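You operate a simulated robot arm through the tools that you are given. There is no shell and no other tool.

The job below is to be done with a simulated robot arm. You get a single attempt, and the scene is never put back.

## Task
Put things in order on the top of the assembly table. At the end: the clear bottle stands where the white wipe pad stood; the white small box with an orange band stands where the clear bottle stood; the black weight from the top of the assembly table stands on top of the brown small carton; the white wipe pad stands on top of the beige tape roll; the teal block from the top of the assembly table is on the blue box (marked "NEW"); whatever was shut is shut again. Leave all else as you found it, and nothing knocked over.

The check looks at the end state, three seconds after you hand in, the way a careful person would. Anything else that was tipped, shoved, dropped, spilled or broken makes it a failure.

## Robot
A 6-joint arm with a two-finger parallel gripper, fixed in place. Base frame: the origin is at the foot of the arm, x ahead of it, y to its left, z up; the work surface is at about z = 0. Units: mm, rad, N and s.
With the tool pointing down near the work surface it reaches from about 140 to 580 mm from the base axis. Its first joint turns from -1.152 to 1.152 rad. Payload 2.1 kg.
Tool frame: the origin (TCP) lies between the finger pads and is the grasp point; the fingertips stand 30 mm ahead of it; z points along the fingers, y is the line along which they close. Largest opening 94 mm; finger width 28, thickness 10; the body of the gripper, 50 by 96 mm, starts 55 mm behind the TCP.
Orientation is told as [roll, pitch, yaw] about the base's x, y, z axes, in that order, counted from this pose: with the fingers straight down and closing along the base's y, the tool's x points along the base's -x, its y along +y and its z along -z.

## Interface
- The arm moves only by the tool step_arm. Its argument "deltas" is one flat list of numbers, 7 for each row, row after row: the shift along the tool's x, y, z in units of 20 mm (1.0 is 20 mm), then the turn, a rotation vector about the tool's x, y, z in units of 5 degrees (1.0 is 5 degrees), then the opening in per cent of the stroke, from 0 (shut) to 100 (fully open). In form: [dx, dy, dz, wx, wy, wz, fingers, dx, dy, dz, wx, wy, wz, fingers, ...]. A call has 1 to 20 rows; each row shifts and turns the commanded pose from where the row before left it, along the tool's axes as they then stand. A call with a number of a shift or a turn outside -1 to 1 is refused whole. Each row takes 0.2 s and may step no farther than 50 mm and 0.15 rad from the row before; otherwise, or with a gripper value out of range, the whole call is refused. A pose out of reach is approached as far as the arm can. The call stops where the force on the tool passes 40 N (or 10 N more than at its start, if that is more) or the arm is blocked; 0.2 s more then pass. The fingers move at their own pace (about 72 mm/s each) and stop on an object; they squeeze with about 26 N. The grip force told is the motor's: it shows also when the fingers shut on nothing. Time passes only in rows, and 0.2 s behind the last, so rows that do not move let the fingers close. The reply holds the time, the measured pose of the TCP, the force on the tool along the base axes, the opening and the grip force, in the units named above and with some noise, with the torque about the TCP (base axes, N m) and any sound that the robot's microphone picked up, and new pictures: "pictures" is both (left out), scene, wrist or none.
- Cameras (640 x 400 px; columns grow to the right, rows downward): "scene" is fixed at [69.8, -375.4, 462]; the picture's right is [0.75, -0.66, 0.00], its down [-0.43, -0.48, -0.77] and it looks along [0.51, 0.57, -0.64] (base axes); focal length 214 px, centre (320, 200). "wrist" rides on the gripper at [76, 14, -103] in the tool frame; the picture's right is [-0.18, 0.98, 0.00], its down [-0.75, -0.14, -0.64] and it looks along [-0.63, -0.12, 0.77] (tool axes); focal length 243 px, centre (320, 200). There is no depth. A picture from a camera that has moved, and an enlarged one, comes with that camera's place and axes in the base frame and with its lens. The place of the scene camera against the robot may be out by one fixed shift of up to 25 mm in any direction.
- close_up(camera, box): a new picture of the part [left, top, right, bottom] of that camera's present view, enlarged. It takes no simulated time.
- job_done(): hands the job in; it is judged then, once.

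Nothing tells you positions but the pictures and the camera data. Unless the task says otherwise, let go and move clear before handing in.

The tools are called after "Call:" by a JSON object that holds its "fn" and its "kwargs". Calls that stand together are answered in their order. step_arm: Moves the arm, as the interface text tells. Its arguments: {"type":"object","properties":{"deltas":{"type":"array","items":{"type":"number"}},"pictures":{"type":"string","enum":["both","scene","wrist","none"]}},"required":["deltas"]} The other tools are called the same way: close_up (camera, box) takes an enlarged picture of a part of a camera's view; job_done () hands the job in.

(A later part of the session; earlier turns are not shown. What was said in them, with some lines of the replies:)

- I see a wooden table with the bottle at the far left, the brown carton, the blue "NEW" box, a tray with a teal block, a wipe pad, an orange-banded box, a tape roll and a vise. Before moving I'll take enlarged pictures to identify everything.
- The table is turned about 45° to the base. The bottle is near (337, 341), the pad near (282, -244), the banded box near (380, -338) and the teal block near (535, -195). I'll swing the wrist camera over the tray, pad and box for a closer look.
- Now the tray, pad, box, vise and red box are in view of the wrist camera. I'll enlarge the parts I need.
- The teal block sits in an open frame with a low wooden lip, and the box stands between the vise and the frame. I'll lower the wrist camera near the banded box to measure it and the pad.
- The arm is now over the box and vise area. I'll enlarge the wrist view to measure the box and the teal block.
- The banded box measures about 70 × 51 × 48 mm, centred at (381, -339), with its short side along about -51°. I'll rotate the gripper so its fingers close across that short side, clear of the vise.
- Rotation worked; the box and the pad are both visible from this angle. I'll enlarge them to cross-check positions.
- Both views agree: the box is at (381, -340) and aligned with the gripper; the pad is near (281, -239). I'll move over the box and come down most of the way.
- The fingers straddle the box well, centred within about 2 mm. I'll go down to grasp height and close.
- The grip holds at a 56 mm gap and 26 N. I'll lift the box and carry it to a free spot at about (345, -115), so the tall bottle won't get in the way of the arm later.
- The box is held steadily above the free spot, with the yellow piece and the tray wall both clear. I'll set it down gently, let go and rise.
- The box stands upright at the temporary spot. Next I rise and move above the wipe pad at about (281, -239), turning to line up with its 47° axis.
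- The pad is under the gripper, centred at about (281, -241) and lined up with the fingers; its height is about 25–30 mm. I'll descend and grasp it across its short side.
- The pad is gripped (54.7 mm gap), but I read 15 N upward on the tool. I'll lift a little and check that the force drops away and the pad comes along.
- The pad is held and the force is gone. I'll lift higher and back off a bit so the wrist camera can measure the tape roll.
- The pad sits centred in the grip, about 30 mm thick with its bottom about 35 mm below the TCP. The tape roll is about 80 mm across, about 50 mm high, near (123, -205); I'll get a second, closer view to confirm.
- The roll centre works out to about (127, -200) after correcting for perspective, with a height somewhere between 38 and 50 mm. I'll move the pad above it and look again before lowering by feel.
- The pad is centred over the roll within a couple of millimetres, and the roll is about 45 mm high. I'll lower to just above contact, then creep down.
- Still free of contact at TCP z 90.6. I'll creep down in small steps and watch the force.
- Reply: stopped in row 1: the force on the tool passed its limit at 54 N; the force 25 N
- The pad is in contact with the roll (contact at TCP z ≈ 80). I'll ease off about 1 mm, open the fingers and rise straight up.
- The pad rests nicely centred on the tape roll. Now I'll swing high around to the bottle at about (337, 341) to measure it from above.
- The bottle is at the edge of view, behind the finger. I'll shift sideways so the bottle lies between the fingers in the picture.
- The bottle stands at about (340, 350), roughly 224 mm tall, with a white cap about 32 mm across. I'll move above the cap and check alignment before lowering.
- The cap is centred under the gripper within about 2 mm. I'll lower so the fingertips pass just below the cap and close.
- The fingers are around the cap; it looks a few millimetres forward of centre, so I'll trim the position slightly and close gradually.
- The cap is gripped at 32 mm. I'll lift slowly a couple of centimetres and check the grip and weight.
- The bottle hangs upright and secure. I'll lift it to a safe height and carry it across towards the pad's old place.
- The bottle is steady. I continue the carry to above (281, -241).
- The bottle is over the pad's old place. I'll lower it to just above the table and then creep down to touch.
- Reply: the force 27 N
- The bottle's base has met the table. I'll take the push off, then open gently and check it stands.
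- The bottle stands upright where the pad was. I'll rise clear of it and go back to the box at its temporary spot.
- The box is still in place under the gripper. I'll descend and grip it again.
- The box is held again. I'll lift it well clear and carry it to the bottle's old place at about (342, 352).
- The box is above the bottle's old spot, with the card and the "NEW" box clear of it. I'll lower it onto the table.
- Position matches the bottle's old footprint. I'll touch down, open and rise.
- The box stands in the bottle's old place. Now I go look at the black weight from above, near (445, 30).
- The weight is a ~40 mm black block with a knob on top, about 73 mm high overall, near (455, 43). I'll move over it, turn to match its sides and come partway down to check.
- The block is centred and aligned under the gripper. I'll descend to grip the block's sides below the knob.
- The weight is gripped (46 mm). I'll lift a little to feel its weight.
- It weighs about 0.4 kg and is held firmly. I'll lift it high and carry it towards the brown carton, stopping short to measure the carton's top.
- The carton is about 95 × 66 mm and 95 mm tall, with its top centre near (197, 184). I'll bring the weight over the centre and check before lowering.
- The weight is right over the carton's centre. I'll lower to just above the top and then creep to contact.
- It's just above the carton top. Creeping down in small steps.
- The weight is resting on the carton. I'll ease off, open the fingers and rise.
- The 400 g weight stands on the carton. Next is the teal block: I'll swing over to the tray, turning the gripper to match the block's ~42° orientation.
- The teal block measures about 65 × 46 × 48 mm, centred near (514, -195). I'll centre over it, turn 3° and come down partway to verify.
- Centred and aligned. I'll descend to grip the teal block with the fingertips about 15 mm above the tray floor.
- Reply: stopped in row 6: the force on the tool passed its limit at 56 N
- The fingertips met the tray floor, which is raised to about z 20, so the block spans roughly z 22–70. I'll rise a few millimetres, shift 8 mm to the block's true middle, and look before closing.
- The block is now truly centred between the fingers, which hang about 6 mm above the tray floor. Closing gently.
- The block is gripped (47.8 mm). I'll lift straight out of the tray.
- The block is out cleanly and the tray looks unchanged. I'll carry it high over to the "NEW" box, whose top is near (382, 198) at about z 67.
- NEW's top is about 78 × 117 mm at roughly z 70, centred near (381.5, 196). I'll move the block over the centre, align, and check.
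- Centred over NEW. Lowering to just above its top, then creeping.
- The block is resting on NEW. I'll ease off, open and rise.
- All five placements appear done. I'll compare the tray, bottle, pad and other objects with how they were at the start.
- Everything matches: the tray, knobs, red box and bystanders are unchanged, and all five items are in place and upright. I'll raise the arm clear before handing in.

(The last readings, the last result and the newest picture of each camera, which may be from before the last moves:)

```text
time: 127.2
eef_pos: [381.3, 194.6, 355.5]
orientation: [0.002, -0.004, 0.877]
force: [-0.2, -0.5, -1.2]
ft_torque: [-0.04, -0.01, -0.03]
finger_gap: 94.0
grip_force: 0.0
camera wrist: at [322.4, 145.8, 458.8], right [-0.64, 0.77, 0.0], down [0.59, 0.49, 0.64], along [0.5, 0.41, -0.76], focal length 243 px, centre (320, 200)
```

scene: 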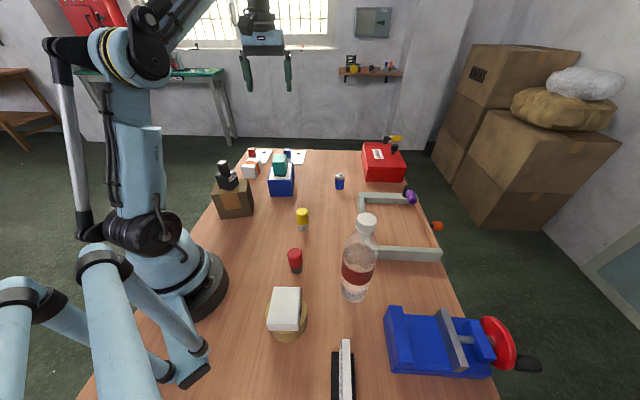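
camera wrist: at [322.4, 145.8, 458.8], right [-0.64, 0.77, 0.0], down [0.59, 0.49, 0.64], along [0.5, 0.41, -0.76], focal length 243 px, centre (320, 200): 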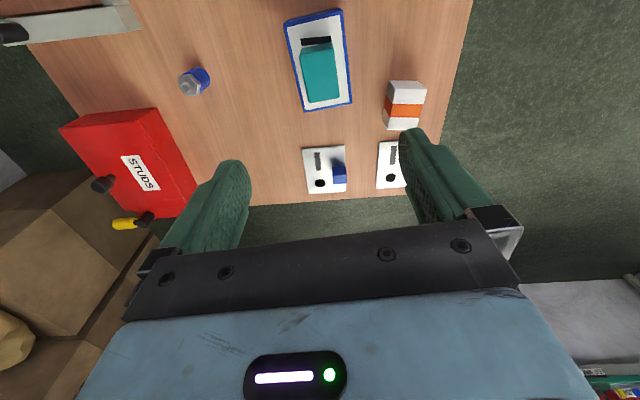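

The arm is clear and everything on the table stands as asked. I'm handing in.

Call:
{"fn": "job_done", "kwargs": {}}

```text
The job is handed in.
```

I moved all five items to where you asked and handed the job in. In the last pictures before hand-in, everything stood upright and the gripper was open and clear.

- **Clear bottle:** it stands where the white wipe pad stood.
- **White box with orange band:** it stands where the clear bottle stood. I parked it in the middle of the table for a while so the arm would not have to reach over the bottle.
- **Black weight (400 g):** it stands on top of the brown carton.
- **White wipe pad:** it lies on top of the beige tape roll, roughly centred.
- **Teal block:** it sits on the blue "NEW" box, roughly centred.

On the way down to the teal block, the fingertips hit the tray floor, which is higher than I had judged. The contact peaked at 56 N and stopped the arm. In the pictures the tray, its orange and purple handles and the red "STUDS" box look the same as at the start. I opened nothing, so nothing needed shutting again.
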